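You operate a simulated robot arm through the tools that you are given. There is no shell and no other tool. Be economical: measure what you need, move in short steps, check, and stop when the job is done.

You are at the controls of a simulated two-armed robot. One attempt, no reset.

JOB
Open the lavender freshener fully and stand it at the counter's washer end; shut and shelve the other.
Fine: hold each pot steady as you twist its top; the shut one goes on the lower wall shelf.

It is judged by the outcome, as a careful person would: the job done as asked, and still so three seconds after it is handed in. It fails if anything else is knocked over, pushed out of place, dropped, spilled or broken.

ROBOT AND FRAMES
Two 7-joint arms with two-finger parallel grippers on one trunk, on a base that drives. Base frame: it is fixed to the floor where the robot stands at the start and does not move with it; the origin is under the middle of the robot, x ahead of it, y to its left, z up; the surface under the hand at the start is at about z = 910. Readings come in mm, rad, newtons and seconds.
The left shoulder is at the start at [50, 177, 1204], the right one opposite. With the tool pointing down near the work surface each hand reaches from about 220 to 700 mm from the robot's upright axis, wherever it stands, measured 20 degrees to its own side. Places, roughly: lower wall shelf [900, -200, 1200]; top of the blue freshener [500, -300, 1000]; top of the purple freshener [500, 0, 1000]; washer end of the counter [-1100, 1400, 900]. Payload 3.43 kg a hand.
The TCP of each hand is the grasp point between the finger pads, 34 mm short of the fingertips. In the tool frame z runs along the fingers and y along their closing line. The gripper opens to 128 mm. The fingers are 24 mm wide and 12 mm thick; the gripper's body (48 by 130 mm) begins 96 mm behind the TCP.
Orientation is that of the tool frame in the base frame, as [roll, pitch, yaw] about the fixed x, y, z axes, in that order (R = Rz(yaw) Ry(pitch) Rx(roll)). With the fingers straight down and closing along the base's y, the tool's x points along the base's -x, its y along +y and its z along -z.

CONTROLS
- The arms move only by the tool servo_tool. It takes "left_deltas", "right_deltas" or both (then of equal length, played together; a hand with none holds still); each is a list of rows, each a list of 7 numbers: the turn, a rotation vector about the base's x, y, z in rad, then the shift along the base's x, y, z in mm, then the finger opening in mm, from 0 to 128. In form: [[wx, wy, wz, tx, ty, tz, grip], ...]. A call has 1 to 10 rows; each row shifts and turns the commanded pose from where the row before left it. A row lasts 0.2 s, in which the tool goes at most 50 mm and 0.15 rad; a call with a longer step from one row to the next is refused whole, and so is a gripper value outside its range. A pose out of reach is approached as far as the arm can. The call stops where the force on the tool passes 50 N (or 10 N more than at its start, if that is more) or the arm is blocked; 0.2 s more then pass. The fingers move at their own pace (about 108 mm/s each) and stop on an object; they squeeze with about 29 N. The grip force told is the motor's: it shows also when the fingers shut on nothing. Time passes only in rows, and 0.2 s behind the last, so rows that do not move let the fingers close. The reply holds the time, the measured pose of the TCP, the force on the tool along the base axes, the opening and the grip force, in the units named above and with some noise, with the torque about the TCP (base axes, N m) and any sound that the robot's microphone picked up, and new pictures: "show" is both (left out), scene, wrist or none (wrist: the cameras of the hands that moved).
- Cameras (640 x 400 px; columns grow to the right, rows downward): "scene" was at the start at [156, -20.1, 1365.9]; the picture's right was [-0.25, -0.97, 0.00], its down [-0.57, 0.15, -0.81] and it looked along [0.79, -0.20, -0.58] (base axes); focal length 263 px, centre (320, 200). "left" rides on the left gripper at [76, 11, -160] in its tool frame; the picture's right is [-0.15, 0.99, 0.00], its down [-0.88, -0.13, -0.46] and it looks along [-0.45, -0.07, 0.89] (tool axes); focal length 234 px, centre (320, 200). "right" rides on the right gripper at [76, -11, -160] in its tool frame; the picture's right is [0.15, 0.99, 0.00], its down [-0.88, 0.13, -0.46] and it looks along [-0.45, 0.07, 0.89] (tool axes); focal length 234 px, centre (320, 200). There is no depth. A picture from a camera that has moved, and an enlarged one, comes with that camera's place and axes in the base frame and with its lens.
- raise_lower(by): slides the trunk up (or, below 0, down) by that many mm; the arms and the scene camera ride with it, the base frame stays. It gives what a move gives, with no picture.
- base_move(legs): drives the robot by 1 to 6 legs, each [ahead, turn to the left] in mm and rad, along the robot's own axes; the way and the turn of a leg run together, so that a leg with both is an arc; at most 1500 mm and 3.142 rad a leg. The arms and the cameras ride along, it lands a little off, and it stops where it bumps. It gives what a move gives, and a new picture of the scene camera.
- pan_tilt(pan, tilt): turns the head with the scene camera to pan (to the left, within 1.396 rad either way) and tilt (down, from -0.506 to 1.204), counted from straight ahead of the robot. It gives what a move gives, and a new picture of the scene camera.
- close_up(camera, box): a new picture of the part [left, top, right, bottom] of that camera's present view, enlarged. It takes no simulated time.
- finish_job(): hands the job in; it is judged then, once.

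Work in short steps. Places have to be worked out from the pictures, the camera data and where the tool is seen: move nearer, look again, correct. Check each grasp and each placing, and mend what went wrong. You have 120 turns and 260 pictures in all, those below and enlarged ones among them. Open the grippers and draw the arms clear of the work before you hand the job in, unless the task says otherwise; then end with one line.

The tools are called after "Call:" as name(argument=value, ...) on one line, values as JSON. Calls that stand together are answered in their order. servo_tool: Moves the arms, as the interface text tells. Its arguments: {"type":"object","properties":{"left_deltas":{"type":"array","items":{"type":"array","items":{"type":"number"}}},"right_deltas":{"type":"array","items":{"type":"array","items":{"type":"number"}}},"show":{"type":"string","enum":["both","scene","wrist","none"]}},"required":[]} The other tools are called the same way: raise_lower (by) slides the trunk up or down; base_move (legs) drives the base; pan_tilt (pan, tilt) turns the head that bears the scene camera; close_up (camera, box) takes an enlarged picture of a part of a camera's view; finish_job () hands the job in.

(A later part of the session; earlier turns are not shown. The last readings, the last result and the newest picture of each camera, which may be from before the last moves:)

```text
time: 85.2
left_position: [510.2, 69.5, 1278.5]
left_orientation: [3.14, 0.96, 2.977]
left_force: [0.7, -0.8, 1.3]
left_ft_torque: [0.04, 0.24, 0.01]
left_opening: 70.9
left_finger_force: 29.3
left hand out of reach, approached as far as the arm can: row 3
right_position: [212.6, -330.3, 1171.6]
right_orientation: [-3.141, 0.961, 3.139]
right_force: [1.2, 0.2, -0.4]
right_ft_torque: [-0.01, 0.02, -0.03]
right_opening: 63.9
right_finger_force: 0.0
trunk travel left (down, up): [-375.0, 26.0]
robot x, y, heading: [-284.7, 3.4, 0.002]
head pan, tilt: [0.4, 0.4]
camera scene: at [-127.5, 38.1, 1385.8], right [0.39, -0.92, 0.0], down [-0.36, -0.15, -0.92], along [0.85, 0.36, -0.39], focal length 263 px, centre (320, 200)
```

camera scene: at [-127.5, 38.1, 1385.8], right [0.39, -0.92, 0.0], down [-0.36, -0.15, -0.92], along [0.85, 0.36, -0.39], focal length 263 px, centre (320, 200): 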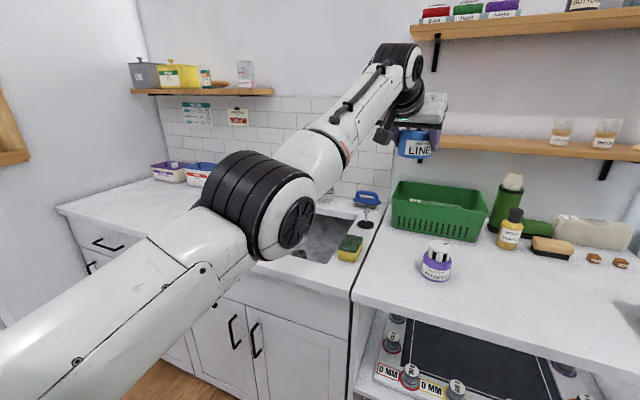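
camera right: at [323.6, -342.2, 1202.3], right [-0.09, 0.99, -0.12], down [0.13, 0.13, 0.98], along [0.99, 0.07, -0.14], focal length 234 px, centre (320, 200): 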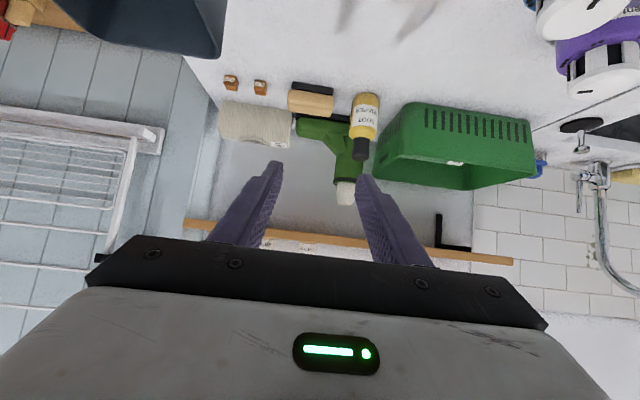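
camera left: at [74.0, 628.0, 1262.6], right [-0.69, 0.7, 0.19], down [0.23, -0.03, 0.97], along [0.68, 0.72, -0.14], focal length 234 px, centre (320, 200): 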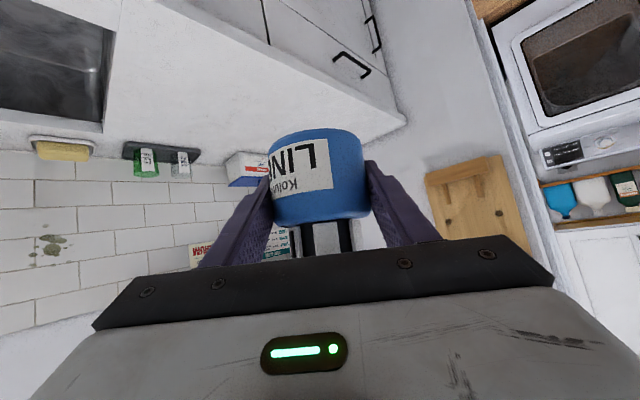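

Reach ends at ~795 mm ahead of the robot, so I need the base at about x=+80. I raise the trunk for extra clearance, then drive forward in two parts with the pot above shelf height.

Call:
raise_lower(by=24)

Call:
base_move(legs=[[240, 0]])

```text
time: 85.9
left_position: [508.6, 69.4, 1302.7]
left_orientation: [3.141, 0.959, 2.979]
left_force: [0.6, 0.7, -0.7]
left_ft_torque: [0.01, 0.0, 0.0]
left_opening: 71.0
left_finger_force: 29.1
right_position: [211.6, -331.8, 1196.6]
right_orientation: [3.139, 0.964, 3.139]
right_force: [0.4, 0.7, -0.2]
right_ft_torque: [0.0, 0.0, -0.01]
right_opening: 63.9
right_finger_force: 0.0
trunk travel left (down, up): [-399.0, 2.0]
robot x, y, heading: [-285.7, -1.6, -0.004]
head pan, tilt: [0.4, 0.4]
```

```text
time: 87.6
left_position: [750.4, 68.8, 1303.7]
left_orientation: [3.14, 0.958, 2.976]
left_force: [-0.1, 0.4, -1.8]
left_ft_torque: [0.0, -0.04, 0.02]
left_opening: 71.1
left_finger_force: 29.4
right_position: [451.6, -333.9, 1197.0]
right_orientation: [3.138, 0.963, 3.135]
right_force: [-0.2, -0.1, 0.0]
right_ft_torque: [-0.05, 0.02, 0.02]
right_opening: 64.0
right_finger_force: 0.0
trunk travel left (down, up): [-399.0, 2.0]
robot x, y, heading: [-42.2, -3.1, -0.003]
head pan, tilt: [0.4, 0.4]
camera scene: at [112.5, 36.9, 1410.0], right [0.39, -0.92, 0.0], down [-0.36, -0.15, -0.92], along [0.85, 0.35, -0.39], focal length 263 px, centre (320, 200)
```

scene: 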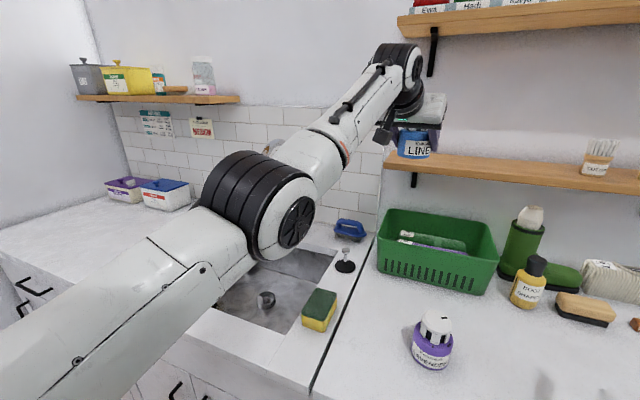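

Clear so far. Drive the remaining 130 mm; pot bottom at ~z 1265 passes over the shelf's front edge (1221).

Call:
base_move(legs=[[130, 0]])

```text
time: 88.9
left_position: [880.1, 66.7, 1302.5]
left_orientation: [3.141, 0.956, 2.974]
left_force: [-0.1, -0.2, -2.3]
left_ft_torque: [-0.02, -0.01, 0.0]
left_opening: 71.3
left_finger_force: 28.8
right_position: [580.6, -335.0, 1196.1]
right_orientation: [3.139, 0.963, 3.134]
right_force: [-0.1, -0.2, 0.6]
right_ft_torque: [0.05, 0.03, 0.01]
right_opening: 63.9
right_finger_force: 0.0
trunk travel left (down, up): [-399.0, 2.0]
robot x, y, heading: [84.9, -3.0, -0.007]
head pan, tilt: [0.4, 0.4]
camera scene: at [241.7, 35.9, 1410.0], right [0.38, -0.92, 0.0], down [-0.36, -0.15, -0.92], along [0.85, 0.35, -0.39], focal length 263 px, centre (320, 200)
```

scene: 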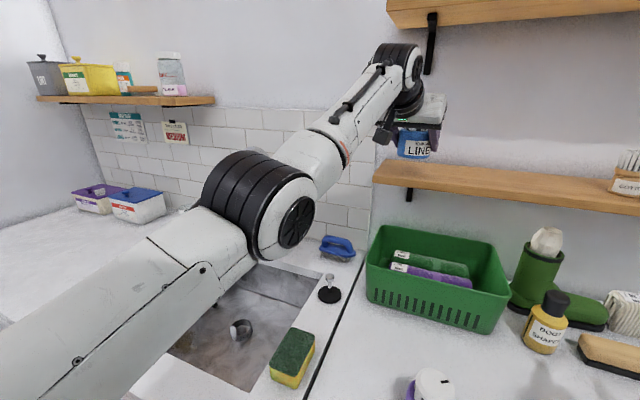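

No bump. I check the pot over the shelf from the scene and wrist cameras.

Call:
close_up(camera="scene", box=[350, 80, 510, 220])

Call:
close_up(camera="left", box=[0, 0, 640, 400])

Call:
close_up(camera="right", box=[0, 0, 640, 400])

```text
2.86 times, centred on (430, 150) of scene
camera zoom: at [241.7, 35.9, 1410.0], right [0.38, -0.92, 0.0], down [-0.36, -0.15, -0.92], along [0.85, 0.35, -0.39], focal length 751 px, centre (6, 343)
```

zoom: 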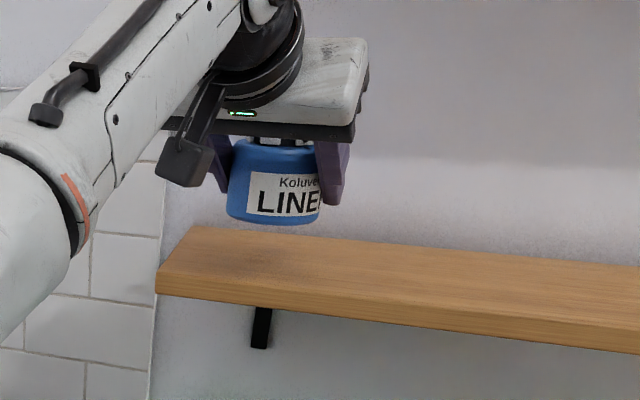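

```text
1.00 times, centred on (320, 200) of left (not enlarged: the box is as wide or as high as the picture)
camera zoom: at [710.4, 106.8, 1333.4], right [0.25, 0.96, 0.12], down [0.11, -0.15, 0.98], along [0.96, -0.23, -0.15], focal length 234 px, centre (320, 200)
```

zoom: 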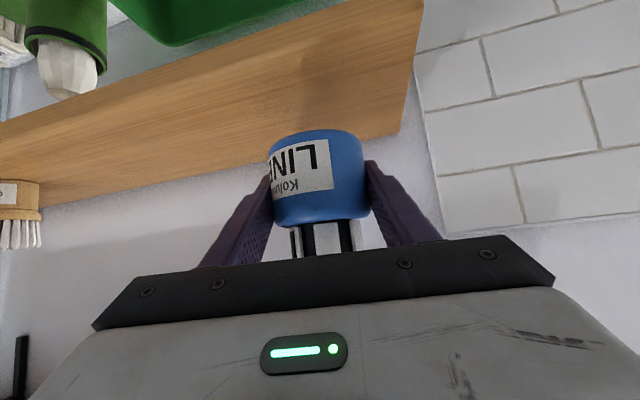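

```text
1.00 times, centred on (320, 200) of right (not enlarged: the box is as wide or as high as the picture)
camera zoom: at [406.4, -344.9, 1226.1], right [-0.08, 0.99, -0.12], down [0.13, 0.13, 0.98], along [0.99, 0.06, -0.14], focal length 234 px, centre (320, 200)
```

zoom: 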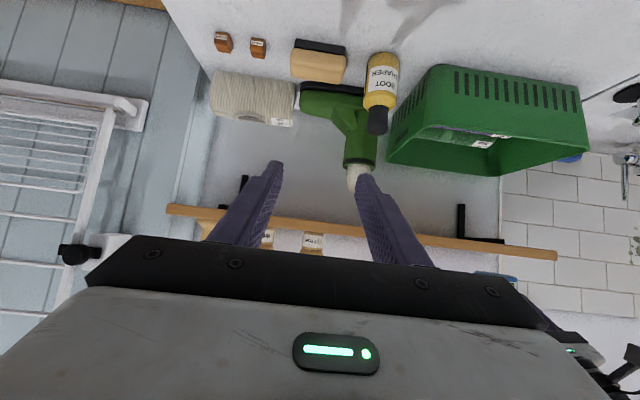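

Shelf confirmed: x 827–1000, left end y≈146, top ≈1221; pot centre (880,67) sits well inside. Lower ~36 mm then feel for contact.

Call:
servo_tool(left_deltas=[[0, 0, 0, 0, -2, -10, 50], [0, 0, 0, 0, -2, -10, 50], [0, 0, 0, 0, 0, -8, 50], [0, 0, 0, 0, 0, -6, 50], [0, 0, 0, 0, 0, -3, 50]], show="none")

Call:
close_up(camera="scene", box=[350, 80, 510, 220])

```text
time: 90.1
left_position: [879.0, 63.4, 1266.0]
left_orientation: [3.142, 0.955, 2.974]
left_force: [-0.1, -0.1, -1.7]
left_ft_torque: [-0.01, -0.01, 0.01]
left_opening: 70.9
left_finger_force: 29.2
right_position: [580.0, -334.9, 1195.8]
right_orientation: [3.139, 0.964, 3.135]
right_force: [0.9, 0.9, -0.6]
right_ft_torque: [0.01, 0.0, 0.0]
right_opening: 64.2
right_finger_force: 0.0
trunk travel left (down, up): [-399.0, 2.0]
robot x, y, heading: [78.1, -2.7, -0.002]
head pan, tilt: [0.4, 0.4]
```

```text
2.86 times, centred on (430, 150) of scene
camera zoom: at [240.8, 36.0, 1410.1], right [0.38, -0.92, 0.0], down [-0.36, -0.15, -0.92], along [0.85, 0.35, -0.39], focal length 751 px, centre (6, 343)
```

zoom: 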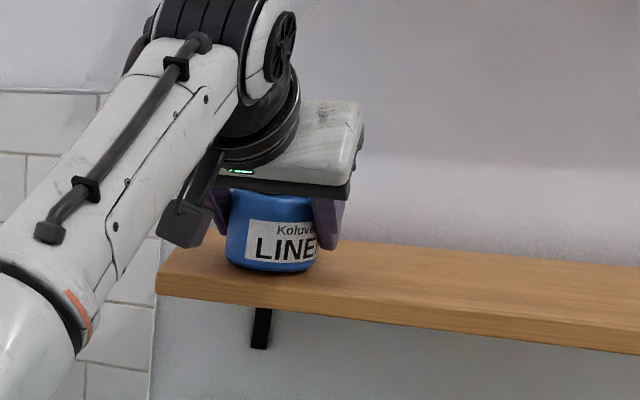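

About 7 mm left. I creep down in 2 mm steps watching the force.

Call:
servo_tool(left_deltas=[[0, 0, 0, 0, 0, -2, 50], [0, 0, 0, 0, 0, -2, 50], [0, 0, 0, 0, 0, -1, 50]], show="none")

Call:
servo_tool(left_deltas=[[0, 0, 0, 0, 0, -1.5, 50], [0, 0, 0, 0, 0, -1.5, 50], [0, 0, 0, 0, 0, 0, 50]], show="none")

```text
time: 90.9
left_position: [879.0, 61.0, 1260.9]
left_orientation: [3.139, 0.958, 2.976]
left_force: [-0.6, 0.3, 0.2]
left_ft_torque: [0.01, 0.0, 0.0]
left_opening: 71.1
left_finger_force: 29.5
right_position: [580.3, -334.0, 1196.7]
right_orientation: [3.139, 0.964, 3.134]
right_force: [-0.9, -0.4, -0.3]
right_ft_torque: [0.0, -0.01, 0.0]
right_opening: 64.0
right_finger_force: 0.0
trunk travel left (down, up): [-399.0, 2.0]
robot x, y, heading: [85.2, -1.8, -0.006]
head pan, tilt: [0.4, 0.4]
```

```text
time: 91.7
left_position: [877.5, 63.1, 1261.7]
left_orientation: [3.141, 0.963, 2.974]
left_force: [4.4, -1.3, 10.2]
left_ft_torque: [-0.04, -0.1, 0.04]
left_opening: 71.1
left_finger_force: 28.9
right_position: [580.1, -334.2, 1198.0]
right_orientation: [3.138, 0.962, 3.132]
right_force: [0.4, -0.8, -0.4]
right_ft_torque: [0.01, 0.0, 0.02]
right_opening: 64.4
right_finger_force: 0.0
trunk travel left (down, up): [-399.0, 2.0]
robot x, y, heading: [84.6, -1.0, -0.009]
head pan, tilt: [0.4, 0.4]
```

Contact at 10 N: it stands on the shelf. I open and retreat along the tool axis.

Call:
servo_tool(left_deltas=[[0, 0, 0, 0, 0, 1, 71], [0, 0, 0, 0, 0, 0, 80], [0, 0, 0, 0, 0, 0, 100], [0, 0, 0, 0, 0, 0, 120], [0, 0, 0, 0, 0, 0, 120], [0, 0, 0, -8, 1.3, 5.7, 120], [0, 0, 0, -16, 2.7, 11.5, 120], [0, 0, 0, -24, 4, 17, 120], [0, 0, 0, -24, 4, 17, 120]], show="both")

```text
time: 93.7
left_position: [806.1, 75.9, 1310.3]
left_orientation: [3.14, 0.957, 2.974]
left_force: [0.0, 0.1, -0.1]
left_ft_torque: [-0.02, 0.01, 0.0]
left_opening: 120.1
left_finger_force: 0.0
right_position: [579.7, -334.8, 1197.5]
right_orientation: [3.141, 0.964, 3.134]
right_force: [0.4, 0.1, 0.7]
right_ft_torque: [0.01, -0.01, 0.01]
right_opening: 63.9
right_finger_force: 0.0
trunk travel left (down, up): [-399.0, 2.0]
robot x, y, heading: [88.4, -5.3, -0.007]
head pan, tilt: [0.4, 0.4]
camera scene: at [240.2, 36.1, 1410.2], right [0.38, -0.92, 0.0], down [-0.36, -0.15, -0.92], along [0.85, 0.35, -0.39], focal length 263 px, centre (320, 200)
camera left: at [636.6, 115.4, 1341.3], right [0.25, 0.96, 0.12], down [0.11, -0.15, 0.98], along [0.96, -0.23, -0.15], focal length 234 px, centre (320, 200)
```

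scene: 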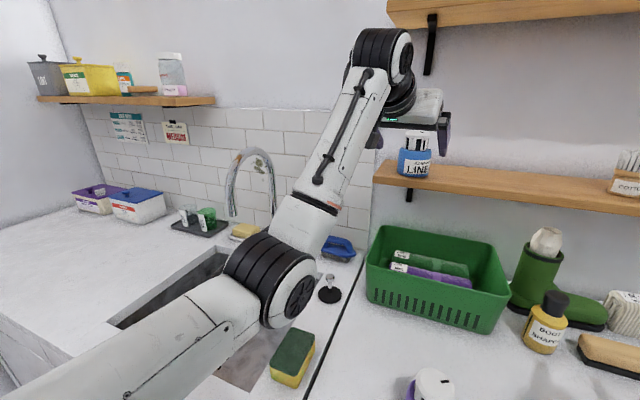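
left: 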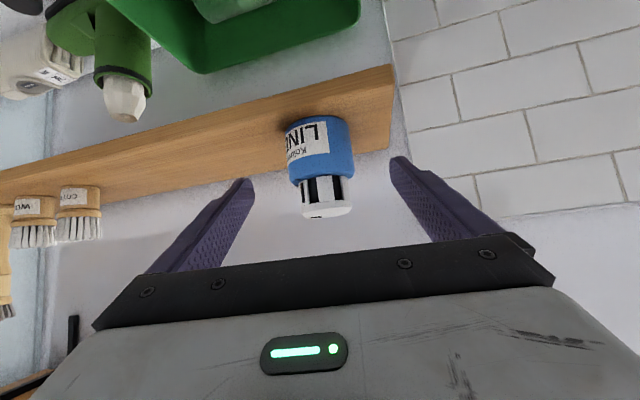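

Linen stands on the shelf. Close look to confirm, then I back the base off.

Call:
close_up(camera="left", box=[270, 100, 370, 230])

Call:
base_move(legs=[[-370, 0]])

```text
3.08 times, centred on (320, 165) of left
camera zoom: at [636.6, 115.4, 1341.3], right [0.25, 0.96, 0.12], down [0.11, -0.15, 0.98], along [0.96, -0.23, -0.15], focal length 720 px, centre (320, 308)
```

zoom: 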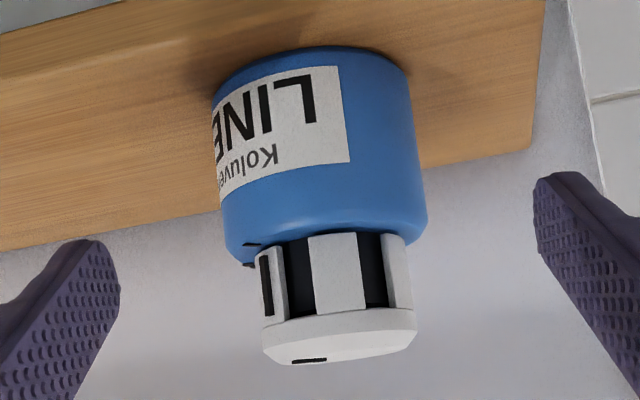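

```text
time: 96.1
left_position: [436.8, 78.0, 1310.0]
left_orientation: [3.14, 0.956, 2.976]
left_force: [0.1, 0.0, -0.5]
left_ft_torque: [-0.01, -0.01, 0.02]
left_opening: 120.0
left_finger_force: 0.1
right_position: [208.4, -332.1, 1198.3]
right_orientation: [3.138, 0.964, 3.134]
right_force: [0.0, 0.7, -0.3]
right_ft_torque: [-0.02, 0.0, 0.01]
right_opening: 64.2
right_finger_force: 0.2
trunk travel left (down, up): [-399.0, 2.0]
robot x, y, heading: [-287.4, 0.9, -0.008]
head pan, tilt: [0.4, 0.4]
camera scene: at [-130.9, 38.2, 1410.2], right [0.38, -0.92, 0.0], down [-0.36, -0.15, -0.92], along [0.85, 0.35, -0.39], focal length 263 px, centre (320, 200)
```

scene: 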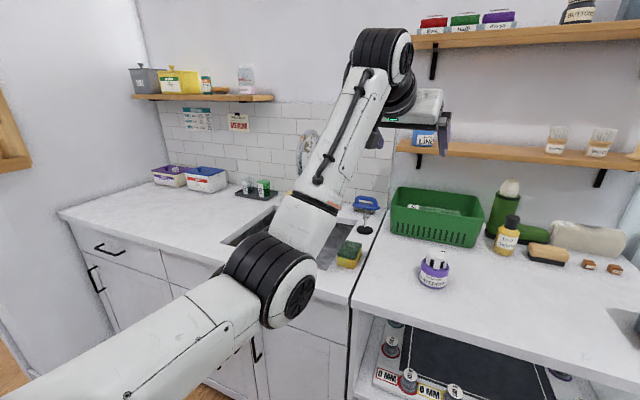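

Shut linen is shelved, index still on the bar. For lavender I'll use a plain vertical right-hand grasp of the body (palm clears the cap). Left hand swings aside; right hand turns vertical.

Call:
servo_tool(left_deltas=[[0, 0, 0.049, -12, 44, 0, 120], [0, 0, 0.049, -12, 44, 0, 100], [0, 0, 0.049, -12, 44, 0, 80], [0, 0, 0.049, -12, 44, -4, 60], [0, 0, 0.049, -12, 44, -4, 60], [0, 0, 0.049, -12, 44, -4, 60], [0, 0, 0.049, -12, 44, -4, 60], [0, 0, 0.049, -12, 44, -4, 60]], right_deltas=[[0, 0.12, 0, 0, 0, 0, 90], [0, 0.12, 0, 0, 0, 0, 128], [0, 0.12, 0, 0, 0, 0, 128], [0, 0.12, 0, 0, 0, 0, 128], [0, 0.12, 0, 0, 0, 0, 128], [0, 0.12, 0, 0, 0, 0, 128], [0, 0.12, 0, 0, 0, 0, 128], [0, 0.123, 0, 0, 0, 0, 128]], show="none")

Call:
pan_tilt(pan=0.0, tilt=0.6)

```text
time: 97.9
left_position: [339.6, 432.1, 1292.4]
left_orientation: [-3.141, 0.956, -2.913]
left_force: [-0.4, 0.5, -0.1]
left_ft_torque: [-0.01, 0.0, -0.03]
left_opening: 59.8
left_finger_force: 0.0
right_position: [209.0, -331.1, 1197.3]
right_orientation: [-3.14, -0.001, 3.137]
right_force: [-0.2, -0.1, 0.1]
right_ft_torque: [0.01, -0.03, -0.01]
right_opening: 128.1
right_finger_force: 0.0
trunk travel left (down, up): [-399.0, 2.0]
robot x, y, heading: [-288.3, -1.5, -0.006]
head pan, tilt: [0.4, 0.4]
```

```text
time: 98.8
left_position: [341.0, 429.7, 1292.1]
left_orientation: [3.14, 0.954, -2.915]
left_force: [-0.4, 0.1, -0.7]
left_ft_torque: [0.01, -0.01, -0.02]
left_opening: 60.4
left_finger_force: 0.0
right_position: [210.1, -332.5, 1196.3]
right_orientation: [-3.138, 0.0, 3.137]
right_force: [-0.4, 0.5, 0.2]
right_ft_torque: [0.0, 0.02, -0.03]
right_opening: 127.9
right_finger_force: 0.0
trunk travel left (down, up): [-399.0, 2.0]
robot x, y, heading: [-288.3, 0.9, -0.006]
head pan, tilt: [0.0, 0.6]
camera scene: at [-127.5, 2.3, 1392.0], right [0.0, -1.0, 0.0], down [-0.56, 0.0, -0.83], along [0.83, 0.0, -0.56], focal length 263 px, centre (320, 200)
```

scene: 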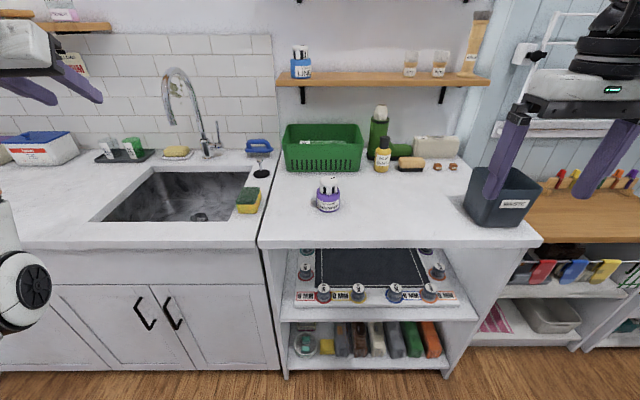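

Everything is in place; lavender is at the same spot. I drive forward 190 mm.

Call:
base_move(legs=[[190, 0]])

Call:
servo_tool(right_deltas=[[0, 0, 0, 15, 40, -5, 128], [0, 0, 0, 15, 40, -5, 128], [0, 0, 0, 15, 40, -5, 128], [0, 0, 0, 15, 40, -5, 128], [0, 0, 0, 15, 40, -5, 128], [0, 0, 0, 15, 35, -5, 128], [0, 0, 0, 15, 35, -5, 128]])

```text
time: 100.3
left_position: [528.0, 430.7, 1292.5]
left_orientation: [3.139, 0.956, -2.912]
left_force: [1.0, -0.1, -0.8]
left_ft_torque: [0.03, 0.02, 0.0]
left_opening: 60.1
left_finger_force: 0.0
right_position: [398.8, -330.9, 1197.0]
right_orientation: [-3.137, -0.003, 3.141]
right_force: [0.1, -0.5, -0.1]
right_ft_torque: [-0.02, 0.04, 0.01]
right_opening: 128.3
right_finger_force: 0.1
trunk travel left (down, up): [-399.0, 2.0]
robot x, y, heading: [-100.3, 0.3, -0.002]
head pan, tilt: [0.0, 0.6]
camera scene: at [61.2, 1.9, 1391.8], right [0.0, -1.0, 0.0], down [-0.57, 0.0, -0.82], along [0.82, 0.0, -0.57], focal length 263 px, centre (320, 200)
```

scene: 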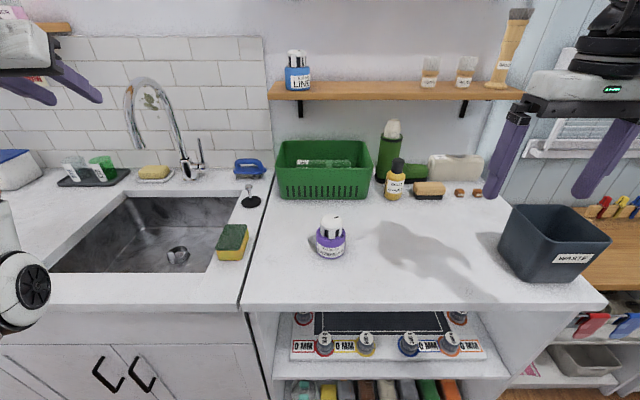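

```text
time: 101.9
left_position: [526.9, 434.5, 1290.8]
left_orientation: [-3.139, 0.956, -2.91]
left_force: [-0.3, 0.9, -0.4]
left_ft_torque: [-0.04, -0.01, -0.03]
left_opening: 60.0
left_finger_force: 0.0
right_position: [502.7, -60.8, 1161.0]
right_orientation: [-3.137, 0.001, -3.14]
right_force: [0.8, 0.1, -0.1]
right_ft_torque: [-0.01, -0.01, -0.02]
right_opening: 128.1
right_finger_force: 0.0
trunk travel left (down, up): [-399.0, 2.0]
robot x, y, heading: [-98.6, 3.3, 0.001]
head pan, tilt: [0.0, 0.6]
camera scene: at [60.4, 3.9, 1391.9], right [0.0, -1.0, 0.0], down [-0.56, 0.0, -0.83], along [0.83, 0.0, -0.56], focal length 263 px, centre (320, 200)
camera right: at [426.9, -70.7, 1321.9], right [-0.15, 0.99, 0.0], down [0.88, 0.13, 0.45], along [0.45, 0.06, -0.89], focal length 234 px, centre (320, 200)
```

scene: 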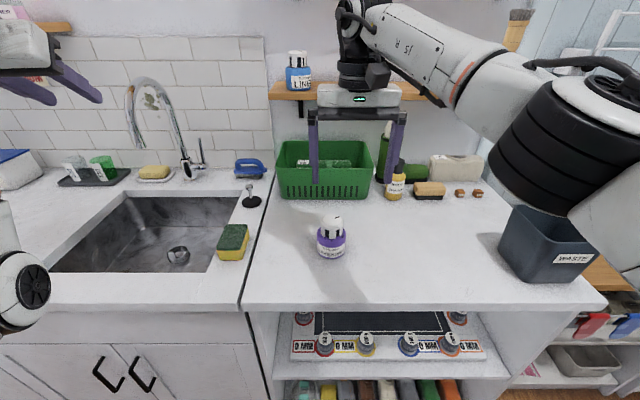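
right: 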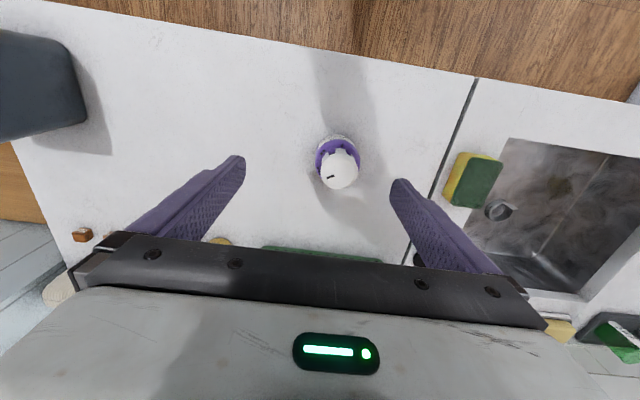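

Lavender cap at about (535,−28). I centre above it and descend with open fingers straddling it.

Call:
servo_tool(right_deltas=[[0, 0, 0, 17, 17, 0, 128], [0, 0, 0, 16, 16, 0, 128], [0, 0, 0, 0, 0, -40, 128], [0, 0, 0, 0, 0, -40, 128], [0, 0, 0, 0, 0, -40, 128]], show="wrist")

```text
time: 103.1
left_position: [528.7, 430.9, 1291.8]
left_orientation: [3.14, 0.956, -2.913]
left_force: [0.4, -0.5, -1.1]
left_ft_torque: [0.01, 0.0, -0.01]
left_opening: 60.0
left_finger_force: 0.0
right_position: [505.6, -48.0, 1030.8]
right_orientation: [-3.139, -0.002, 3.14]
right_force: [-0.2, 0.4, 0.4]
right_ft_torque: [0.04, 0.02, 0.01]
right_opening: 127.7
right_finger_force: 0.0
right hand out of reach, approached as far as the arm can: row 1, 2
trunk travel left (down, up): [-399.0, 2.0]
robot x, y, heading: [-99.1, 0.1, -0.002]
head pan, tilt: [0.0, 0.6]
camera right: at [430.4, -57.5, 1191.5], right [-0.15, 0.99, 0.0], down [0.88, 0.13, 0.45], along [0.45, 0.06, -0.89], focal length 234 px, centre (320, 200)
```

right: 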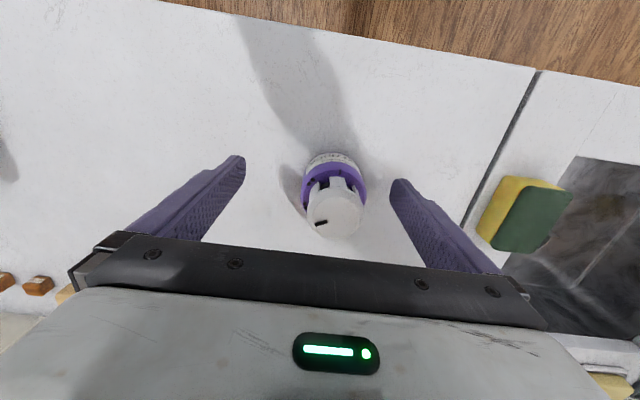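

Reach-limited at height; lower down I can move forward. I shift (+31,+20) here.

Call:
servo_tool(right_deltas=[[0, 0, 0, 5, 10, 0, 128], [0, 0, 0, 13, 10, 0, 128], [0, 0, 0, 13, 0, 0, 128]], show="wrist")

```text
time: 103.9
left_position: [527.6, 430.6, 1292.3]
left_orientation: [3.139, 0.956, -2.912]
left_force: [-0.7, 0.1, -0.2]
left_ft_torque: [0.04, -0.03, 0.01]
left_opening: 60.0
left_finger_force: 0.1
right_position: [522.0, -30.4, 1031.2]
right_orientation: [-3.141, 0.0, 3.141]
right_force: [-0.2, -0.4, 0.1]
right_ft_torque: [0.02, -0.01, -0.03]
right_opening: 128.2
right_finger_force: 0.0
right hand out of reach, approached as far as the arm can: row 2, 3
trunk travel left (down, up): [-399.0, 2.0]
robot x, y, heading: [-96.9, 2.2, -0.004]
head pan, tilt: [0.0, 0.6]
camera right: at [446.5, -40.6, 1191.3], right [-0.15, 0.99, 0.0], down [0.88, 0.13, 0.46], along [0.45, 0.06, -0.89], focal length 234 px, centre (320, 200)
```

right: 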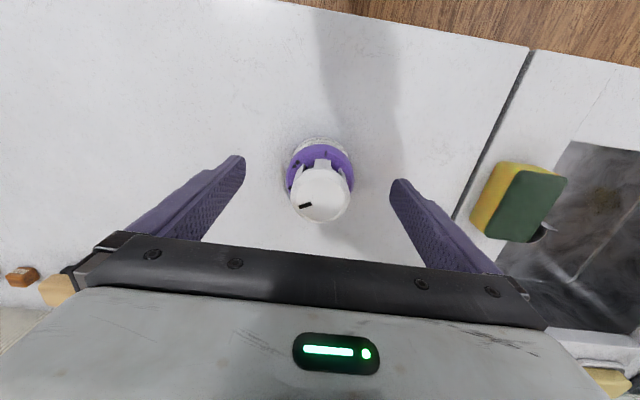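

13–15 mm short in x; a 20 mm base nudge brings the hand over the pot.

Call:
base_move(legs=[[20, 0]])

Call:
servo_tool(right_deltas=[[0, 0, 0, 0, 1, -30, 128], [0, 0, 0, 0, 1, -30, 128], [0, 0, 0, 0, 0, -15, 128], [0, 0, 0, 0, 0, -6, 128]], show="wrist")

```text
time: 104.7
left_position: [546.3, 431.6, 1293.3]
left_orientation: [3.141, 0.956, -2.913]
left_force: [0.3, 0.9, -0.5]
left_ft_torque: [0.0, -0.01, -0.01]
left_opening: 60.1
left_finger_force: 0.1
right_position: [542.6, -28.8, 1031.0]
right_orientation: [-3.139, -0.003, 3.142]
right_force: [1.0, -0.5, -0.7]
right_ft_torque: [0.01, 0.04, -0.02]
right_opening: 127.9
right_finger_force: 0.1
trunk travel left (down, up): [-399.0, 2.0]
robot x, y, heading: [-76.1, -1.9, -0.0]
head pan, tilt: [0.0, 0.6]
camera scene: at [81.1, 1.9, 1391.8], right [0.0, -1.0, 0.0], down [-0.57, 0.0, -0.82], along [0.82, 0.0, -0.57], focal length 263 px, centre (320, 200)
```

scene: 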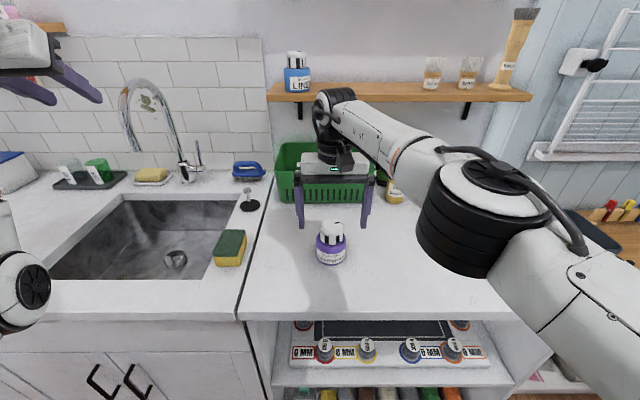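

```text
time: 105.7
left_position: [546.2, 431.3, 1292.4]
left_orientation: [3.141, 0.957, -2.91]
left_force: [-0.4, 0.2, -0.2]
left_ft_torque: [0.0, 0.0, -0.04]
left_opening: 59.7
left_finger_force: 0.0
right_position: [542.4, -28.6, 950.7]
right_orientation: [-3.138, 0.0, 3.141]
right_force: [-0.1, 0.3, 0.2]
right_ft_torque: [-0.02, 0.05, 0.04]
right_opening: 128.0
right_finger_force: 0.1
trunk travel left (down, up): [-399.0, 2.0]
robot x, y, heading: [-78.6, 3.0, 0.003]
head pan, tilt: [0.0, 0.6]
camera right: at [465.8, -39.1, 1111.0], right [-0.15, 0.99, 0.0], down [0.88, 0.13, 0.46], along [0.45, 0.06, -0.89], focal length 234 px, centre (320, 200)
```

right: 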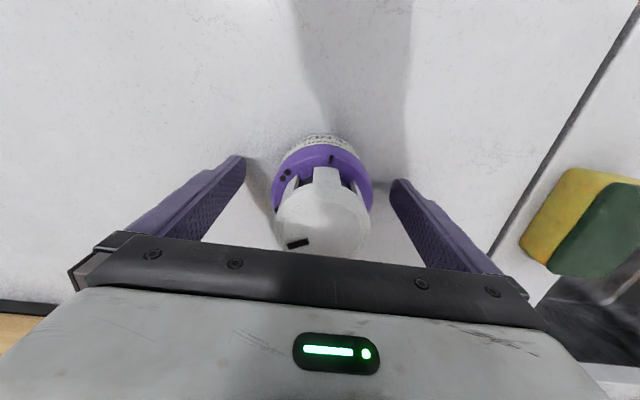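

Straddled. I trim x by −4 and close on the body.

Call:
servo_tool(right_deltas=[[0, 0, 0, -4, 0, -1, 128], [0, 0, 0, 0, 0, 0, 100], [0, 0, 0, 0, 0, 0, 80], [0, 0, 0, 0, 0, 0, 60], [0, 0, 0, 0, 0, 0, 50], [0, 0, 0, 0, 0, 0, 50]], show="wrist")

```text
time: 107.1
left_position: [546.3, 430.7, 1292.0]
left_orientation: [3.14, 0.956, -2.911]
left_force: [0.2, -0.1, 0.9]
left_ft_torque: [0.01, -0.02, 0.0]
left_opening: 60.0
left_finger_force: 0.0
right_position: [538.6, -27.9, 950.0]
right_orientation: [-3.138, 0.0, -3.141]
right_force: [-0.2, 0.1, -0.8]
right_ft_torque: [0.01, -0.01, 0.04]
right_opening: 71.0
right_finger_force: 29.3
trunk travel left (down, up): [-399.0, 2.0]
robot x, y, heading: [-79.6, 1.2, -0.003]
head pan, tilt: [0.0, 0.6]
camera right: at [461.9, -38.2, 1110.0], right [-0.15, 0.99, 0.0], down [0.88, 0.13, 0.46], along [0.45, 0.06, -0.89], focal length 234 px, centre (320, 200)
```

right: 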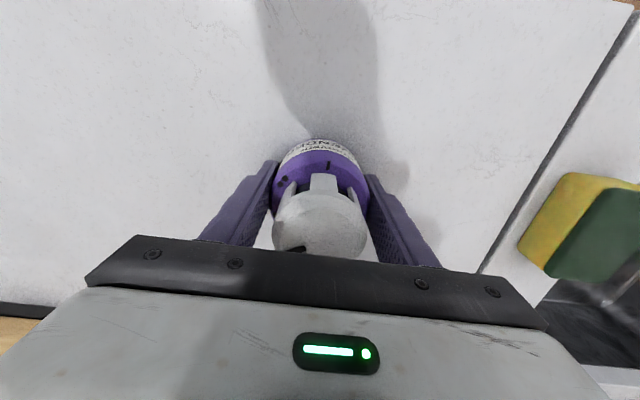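

Held at 71.0 mm. Lift 110 mm and draw it in.

Call:
servo_tool(right_deltas=[[0, 0, 0, 0, 0, 10, 50], [0, 0, 0, 0, 0, 25, 50], [0, 0, 0, -5, -5, 30, 50], [0, 0, 0, -20, -20, 25, 50], [0, 0, 0, -25, -25, 20, 50], [0, 0, 0, -25, -25, 0, 50], [0, 0, 0, -25, -25, 0, 50]], show="both")

```text
time: 108.7
left_position: [545.8, 430.7, 1292.7]
left_orientation: [3.139, 0.958, -2.913]
left_force: [-0.5, -0.1, 0.5]
left_ft_torque: [-0.02, 0.04, 0.01]
left_opening: 59.9
left_finger_force: 0.0
right_position: [437.0, -129.0, 1058.8]
right_orientation: [-3.139, 0.003, 3.14]
right_force: [0.0, 0.6, -0.9]
right_ft_torque: [0.04, -0.03, 0.02]
right_opening: 71.1
right_finger_force: 29.0
trunk travel left (down, up): [-399.0, 2.0]
robot x, y, heading: [-81.5, 2.3, 0.002]
head pan, tilt: [0.0, 0.6]
camera scene: at [79.7, 1.1, 1392.0], right [0.0, -1.0, 0.0], down [-0.56, 0.0, -0.83], along [0.83, 0.0, -0.56], focal length 263 px, centre (320, 200)
camera right: at [361.3, -139.4, 1220.0], right [-0.14, 0.99, 0.0], down [0.88, 0.13, 0.46], along [0.45, 0.06, -0.89], focal length 234 px, centre (320, 200)
```

scene: 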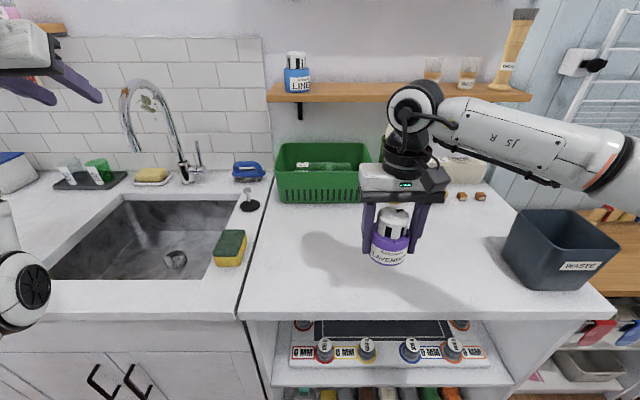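
right: 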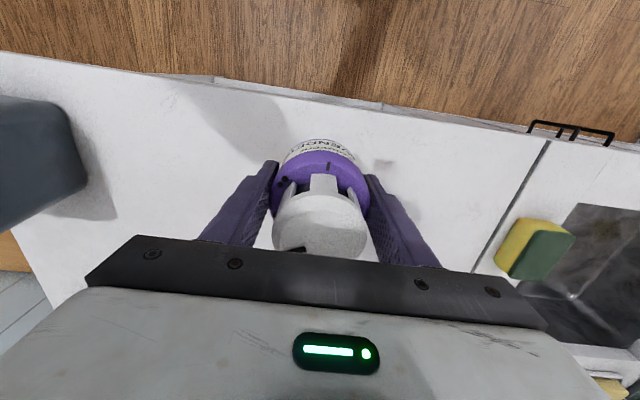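

Lavender is securely held. I back up to mid-aisle, then turn left to face along the aisle toward the washer.

Call:
base_move(legs=[[-180, 0]])

Call:
pan_tilt(pan=1.39, tilt=0.4)

```text
time: 110.2
left_position: [368.4, 432.1, 1292.6]
left_orientation: [3.14, 0.956, -2.911]
left_force: [-0.4, 0.0, -0.4]
left_ft_torque: [0.03, -0.01, 0.02]
left_opening: 60.1
left_finger_force: 0.0
right_position: [258.9, -126.3, 1060.2]
right_orientation: [-3.139, 0.0, 3.141]
right_force: [-0.1, -0.3, -0.7]
right_ft_torque: [0.01, -0.02, 0.03]
right_opening: 71.0
right_finger_force: 29.3
trunk travel left (down, up): [-399.0, 2.0]
robot x, y, heading: [-254.5, -0.9, 0.002]
head pan, tilt: [0.0, 0.6]
camera scene: at [-98.6, 2.2, 1392.0], right [0.0, -1.0, 0.0], down [-0.56, 0.0, -0.83], along [0.83, 0.0, -0.56], focal length 263 px, centre (320, 200)
```

scene: 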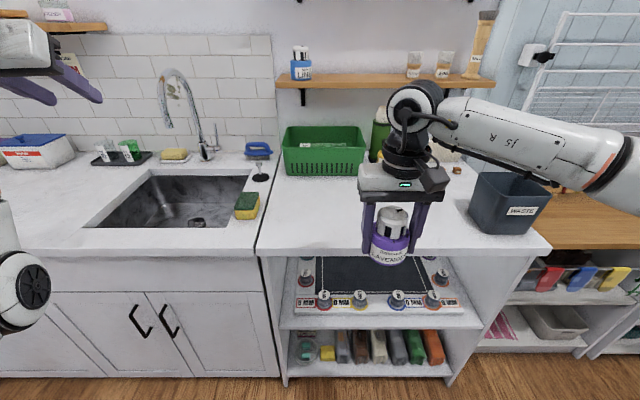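

```text
time: 111.7
left_position: [368.7, 431.5, 1291.8]
left_orientation: [3.14, 0.954, -2.913]
left_force: [0.2, 0.0, -0.8]
left_ft_torque: [0.02, -0.01, -0.02]
left_opening: 60.1
left_finger_force: 0.1
right_position: [259.4, -127.7, 1060.9]
right_orientation: [-3.139, 0.0, -3.141]
right_force: [0.1, -0.5, -1.7]
right_ft_torque: [0.01, -0.02, 0.0]
right_opening: 71.1
right_finger_force: 29.5
trunk travel left (down, up): [-399.0, 2.0]
robot x, y, heading: [-255.9, 1.9, 0.001]
head pan, tilt: [1.389, 0.4]
camera scene: at [-169.3, 93.5, 1410.1], right [0.98, -0.18, 0.0], down [-0.07, -0.38, -0.92], along [0.17, 0.91, -0.39], focal length 263 px, centre (320, 200)
```

scene: 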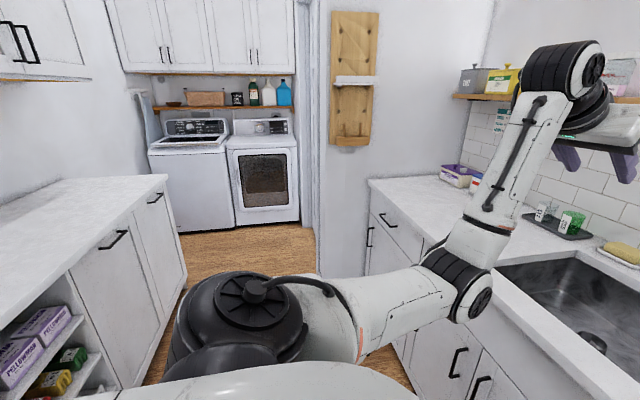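

The far counter is clear, its washer end corner at about (−795,1765). I turn left 90° then check.

Call:
base_move(legs=[[0, 1.571]])

Call:
pan_tilt(pan=0.3, tilt=0.6)

```text
time: 116.0
left_position: [-690.5, 625.8, 1292.1]
left_orientation: [3.14, 0.957, -1.339]
left_force: [0.0, 0.5, 0.2]
left_ft_torque: [0.02, -0.02, -0.04]
left_opening: 60.0
left_finger_force: 0.0
right_position: [-130.2, 518.7, 1059.3]
right_orientation: [-3.138, -0.001, -1.569]
right_force: [-0.5, 0.8, -1.5]
right_ft_torque: [-0.01, 0.02, -0.01]
right_opening: 71.1
right_finger_force: 28.9
trunk travel left (down, up): [-399.0, 2.0]
robot x, y, heading: [-253.2, -3.4, 1.572]
head pan, tilt: [1.389, 0.4]
camera scene: at [-347.6, 89.3, 1410.1], right [0.18, 0.98, 0.0], down [0.38, -0.07, -0.92], along [-0.91, 0.17, -0.39], focal length 263 px, centre (320, 200)
```

scene: 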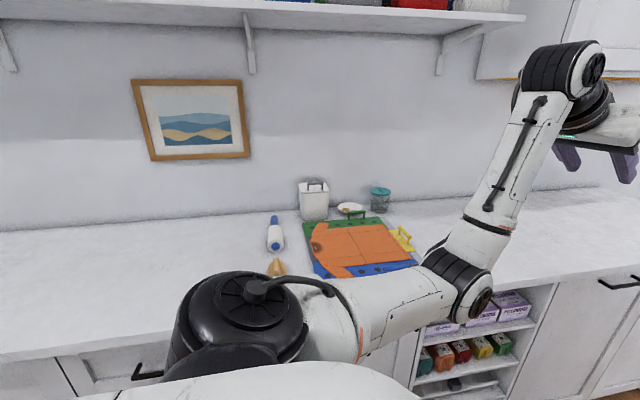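

```text
time: 117.3
left_position: [-689.9, 625.4, 1292.6]
left_orientation: [3.138, 0.956, -1.338]
left_force: [-0.1, -0.1, 0.8]
left_ft_torque: [0.01, 0.01, 0.03]
left_opening: 60.1
left_finger_force: 0.1
right_position: [-130.0, 518.4, 1059.9]
right_orientation: [-3.138, -0.001, -1.569]
right_force: [-0.2, -0.5, -0.5]
right_ft_torque: [0.0, -0.02, -0.02]
right_opening: 71.0
right_finger_force: 28.9
trunk travel left (down, up): [-399.0, 2.0]
robot x, y, heading: [-256.6, -0.3, 1.571]
head pan, tilt: [0.3, 0.6]
camera scene: at [-282.5, 157.0, 1391.9], right [0.96, 0.3, 0.0], down [0.17, -0.54, -0.83], along [-0.24, 0.79, -0.56], focal length 263 px, centre (320, 200)
```

scene: 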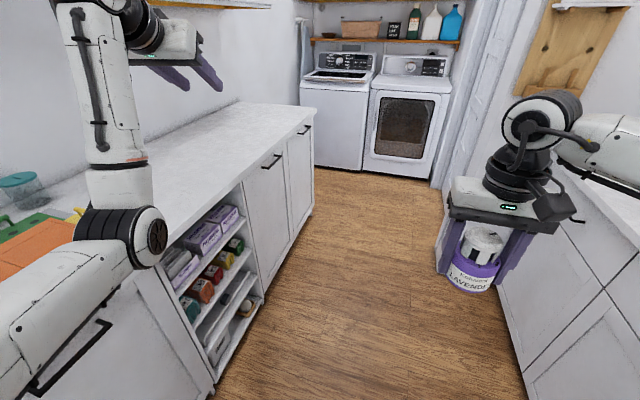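

Path along the aisle is clear; I aim slightly left (0.13 rad) to stay off the right wall and drive in two parts.

Call:
base_move(legs=[[0, 0.13], [700, 0]])

```text
time: 121.7
left_position: [-863.7, 1253.4, 1291.6]
left_orientation: [3.138, 0.956, -1.205]
left_force: [0.2, 0.0, -0.6]
left_ft_torque: [0.01, 0.02, 0.03]
left_opening: 59.8
left_finger_force: 0.0
right_position: [-293.4, 1223.9, 1059.5]
right_orientation: [-3.139, -0.001, -1.431]
right_force: [0.5, 0.6, -1.4]
right_ft_torque: [-0.01, 0.02, -0.02]
right_opening: 70.9
right_finger_force: 28.5
trunk travel left (down, up): [-399.0, 2.0]
robot x, y, heading: [-353.1, 691.5, 1.707]
head pan, tilt: [0.3, 0.6]
camera scene: at [-395.3, 844.0, 1391.9], right [0.91, 0.42, 0.0], down [0.24, -0.51, -0.82], along [-0.35, 0.75, -0.57], focal length 263 px, centre (320, 200)
```

scene: 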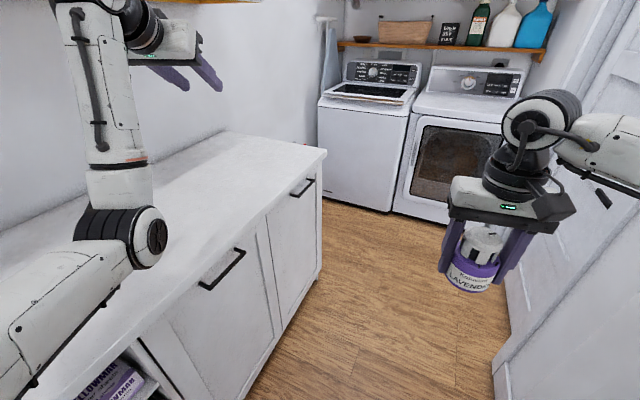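

I check where the right elbow is relative to the wall end on the right before going further.

Call:
pan_tilt(pan=-1.0, tilt=0.5)

```text
time: 123.2
left_position: [-862.7, 1252.0, 1292.6]
left_orientation: [3.141, 0.957, -1.203]
left_force: [-0.2, 0.8, -0.3]
left_ft_torque: [0.01, 0.02, -0.01]
left_opening: 60.2
left_finger_force: 0.1
right_position: [-292.7, 1222.2, 1059.6]
right_orientation: [-3.137, 0.001, -1.432]
right_force: [-0.2, 0.2, -0.6]
right_ft_torque: [-0.02, 0.01, -0.04]
right_opening: 70.9
right_finger_force: 29.3
trunk travel left (down, up): [-399.0, 2.0]
robot x, y, heading: [-348.6, 690.2, 1.708]
head pan, tilt: [-1.0, 0.499]
camera scene: at [-288.7, 822.6, 1401.0], right [0.65, -0.76, 0.0], down [-0.36, -0.31, -0.88], along [0.67, 0.57, -0.48], focal length 263 px, centre (320, 200)
```

scene: 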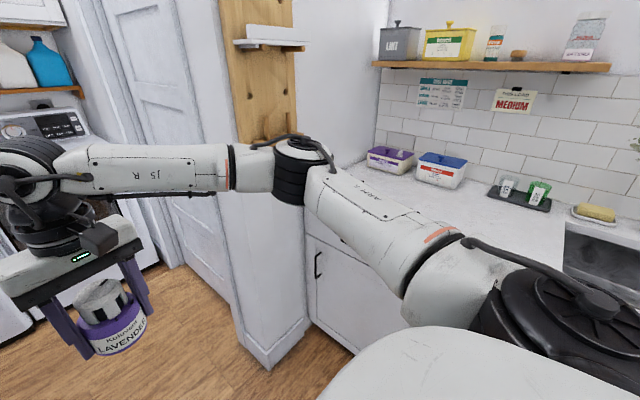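

Elbow would pass the wall end with ~50 mm to spare; I turn 0.04 rad more to the left for margin and drive 600 mm.

Call:
base_move(legs=[[0, 0.04], [300, 0]])

```text
time: 125.6
left_position: [-938.8, 1531.9, 1291.8]
left_orientation: [3.138, 0.956, -1.162]
left_force: [-0.5, 0.7, 0.7]
left_ft_torque: [-0.03, 0.03, -0.02]
left_opening: 60.0
left_finger_force: 0.0
right_position: [-368.2, 1523.1, 1058.8]
right_orientation: [-3.138, -0.003, -1.394]
right_force: [0.4, 0.3, -1.8]
right_ft_torque: [-0.04, 0.0, 0.02]
right_opening: 71.2
right_finger_force: 28.9
trunk travel left (down, up): [-399.0, 2.0]
robot x, y, heading: [-404.7, 991.0, 1.752]
head pan, tilt: [-1.0, 0.499]
camera scene: at [-347.6, 1125.0, 1400.9], right [0.68, -0.73, 0.0], down [-0.35, -0.33, -0.88], along [0.64, 0.6, -0.48], focal length 263 px, centre (320, 200)
```

scene: 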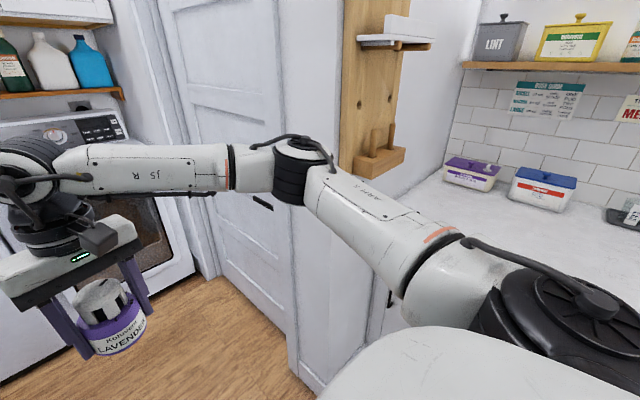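

Good margin. I go 310 mm further then turn to face the counter.

Call:
base_move(legs=[[310, 0]])

Call:
pan_tilt(pan=0.9, tilt=0.5)

```text
time: 127.7
left_position: [-990.9, 1835.1, 1292.1]
left_orientation: [3.14, 0.954, -1.165]
left_force: [0.6, 0.4, -0.9]
left_ft_torque: [-0.01, 0.0, 0.0]
left_opening: 60.1
left_finger_force: 0.1
right_position: [-420.9, 1825.7, 1059.9]
right_orientation: [-3.138, -0.001, -1.396]
right_force: [0.1, -0.8, -2.0]
right_ft_torque: [-0.02, 0.01, -0.01]
right_opening: 71.1
right_finger_force: 28.9
trunk travel left (down, up): [-399.0, 2.0]
robot x, y, heading: [-457.3, 1294.3, 1.745]
head pan, tilt: [-1.0, 0.499]
camera scene: at [-400.9, 1426.8, 1400.9], right [0.68, -0.73, 0.0], down [-0.35, -0.33, -0.88], along [0.65, 0.6, -0.48], focal length 263 px, centre (320, 200)
```

scene: 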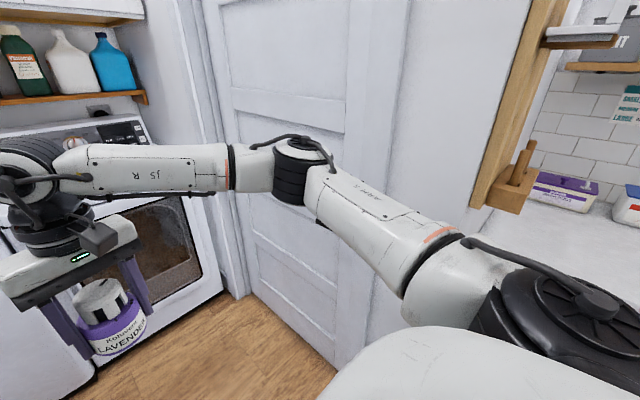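

```text
time: 129.6
left_position: [-992.0, 1834.0, 1291.8]
left_orientation: [3.14, 0.957, -1.164]
left_force: [0.3, 0.6, 0.3]
left_ft_torque: [0.02, -0.01, 0.03]
left_opening: 60.0
left_finger_force: 0.1
right_position: [-420.9, 1825.3, 1059.7]
right_orientation: [-3.137, 0.0, -1.395]
right_force: [0.1, 0.2, -1.0]
right_ft_torque: [-0.03, 0.01, -0.01]
right_opening: 70.8
right_finger_force: 29.0
trunk travel left (down, up): [-399.0, 2.0]
robot x, y, heading: [-457.6, 1294.3, 1.743]
head pan, tilt: [0.901, 0.499]
camera scene: at [-547.6, 1407.8, 1401.0], right [0.48, 0.88, 0.0], down [0.42, -0.23, -0.88], along [-0.77, 0.42, -0.48], focal length 263 px, centre (320, 200)
```

scene: 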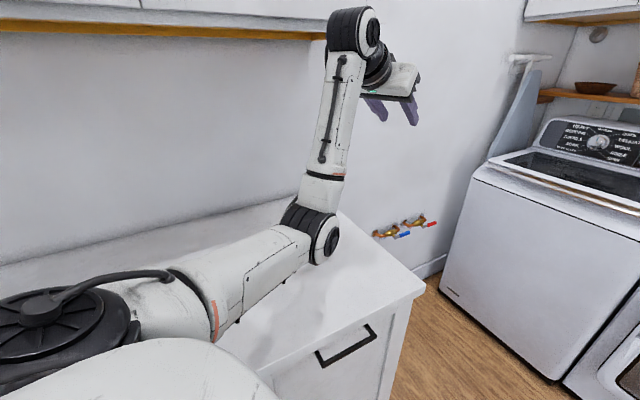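

A wall cabinet (front x≈−1000, bottom z≈1435) is above this counter, and the left wrist (top ≈1480) would swing into it. I raise the lavender hand 60 mm and lower the trunk 110 mm so the left arm passes beneath.

Call:
servo_tool(right_deltas=[[0, 0, 0, 0, 0, 20, 50], [0, 0, 0, 0, 0, 25, 50], [0, 0, 0, 0, 0, 15, 50]], show="none")

Call:
raise_lower(by=-110)

Call:
base_move(legs=[[0, 0.35]])

```text
time: 130.4
left_position: [-990.2, 1833.5, 1291.9]
left_orientation: [-3.141, 0.958, -1.163]
left_force: [0.1, 0.6, 0.8]
left_ft_torque: [-0.02, 0.0, 0.04]
left_opening: 60.1
left_finger_force: 0.1
right_position: [-422.0, 1826.1, 1120.0]
right_orientation: [-3.139, -0.002, -1.394]
right_force: [-0.3, -0.1, -0.9]
right_ft_torque: [0.0, 0.02, -0.03]
right_opening: 70.8
right_finger_force: 28.6
trunk travel left (down, up): [-399.0, 2.0]
robot x, y, heading: [-453.8, 1293.6, 1.749]
head pan, tilt: [0.901, 0.499]
```

```text
time: 131.8
left_position: [-990.9, 1833.4, 1181.6]
left_orientation: [-3.139, 0.957, -1.166]
left_force: [0.3, 0.3, -0.3]
left_ft_torque: [0.0, 0.03, -0.01]
left_opening: 60.0
left_finger_force: 0.0
right_position: [-419.9, 1826.1, 1011.5]
right_orientation: [-3.139, -0.001, -1.395]
right_force: [-0.3, 0.0, -1.3]
right_ft_torque: [0.0, 0.04, -0.04]
right_opening: 71.1
right_finger_force: 28.8
trunk travel left (down, up): [-289.0, 112.0]
robot x, y, heading: [-459.0, 1288.7, 1.742]
head pan, tilt: [0.901, 0.499]
```

```text
time: 133.3
left_position: [-1144.4, 1617.4, 1182.3]
left_orientation: [3.14, 0.959, -0.812]
left_force: [-0.1, -0.2, 0.1]
left_ft_torque: [0.01, 0.02, -0.03]
left_opening: 60.0
left_finger_force: 0.0
right_position: [-606.9, 1805.3, 1010.9]
right_orientation: [-3.138, 0.001, -1.042]
right_force: [0.0, 0.1, -1.3]
right_ft_torque: [0.01, -0.05, -0.04]
right_opening: 70.9
right_finger_force: 28.9
trunk travel left (down, up): [-289.0, 112.0]
robot x, y, heading: [-455.4, 1293.1, 2.092]
head pan, tilt: [0.901, 0.499]
camera scene: at [-581.0, 1369.0, 1291.0], right [0.14, 0.99, 0.0], down [0.47, -0.07, -0.88], along [-0.87, 0.13, -0.48], focal length 263 px, centre (320, 200)
```

scene: 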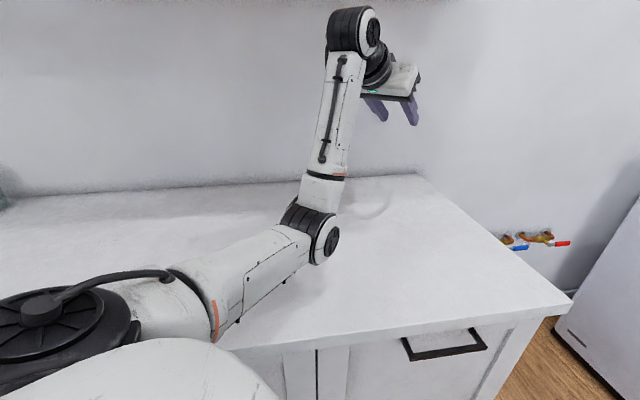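

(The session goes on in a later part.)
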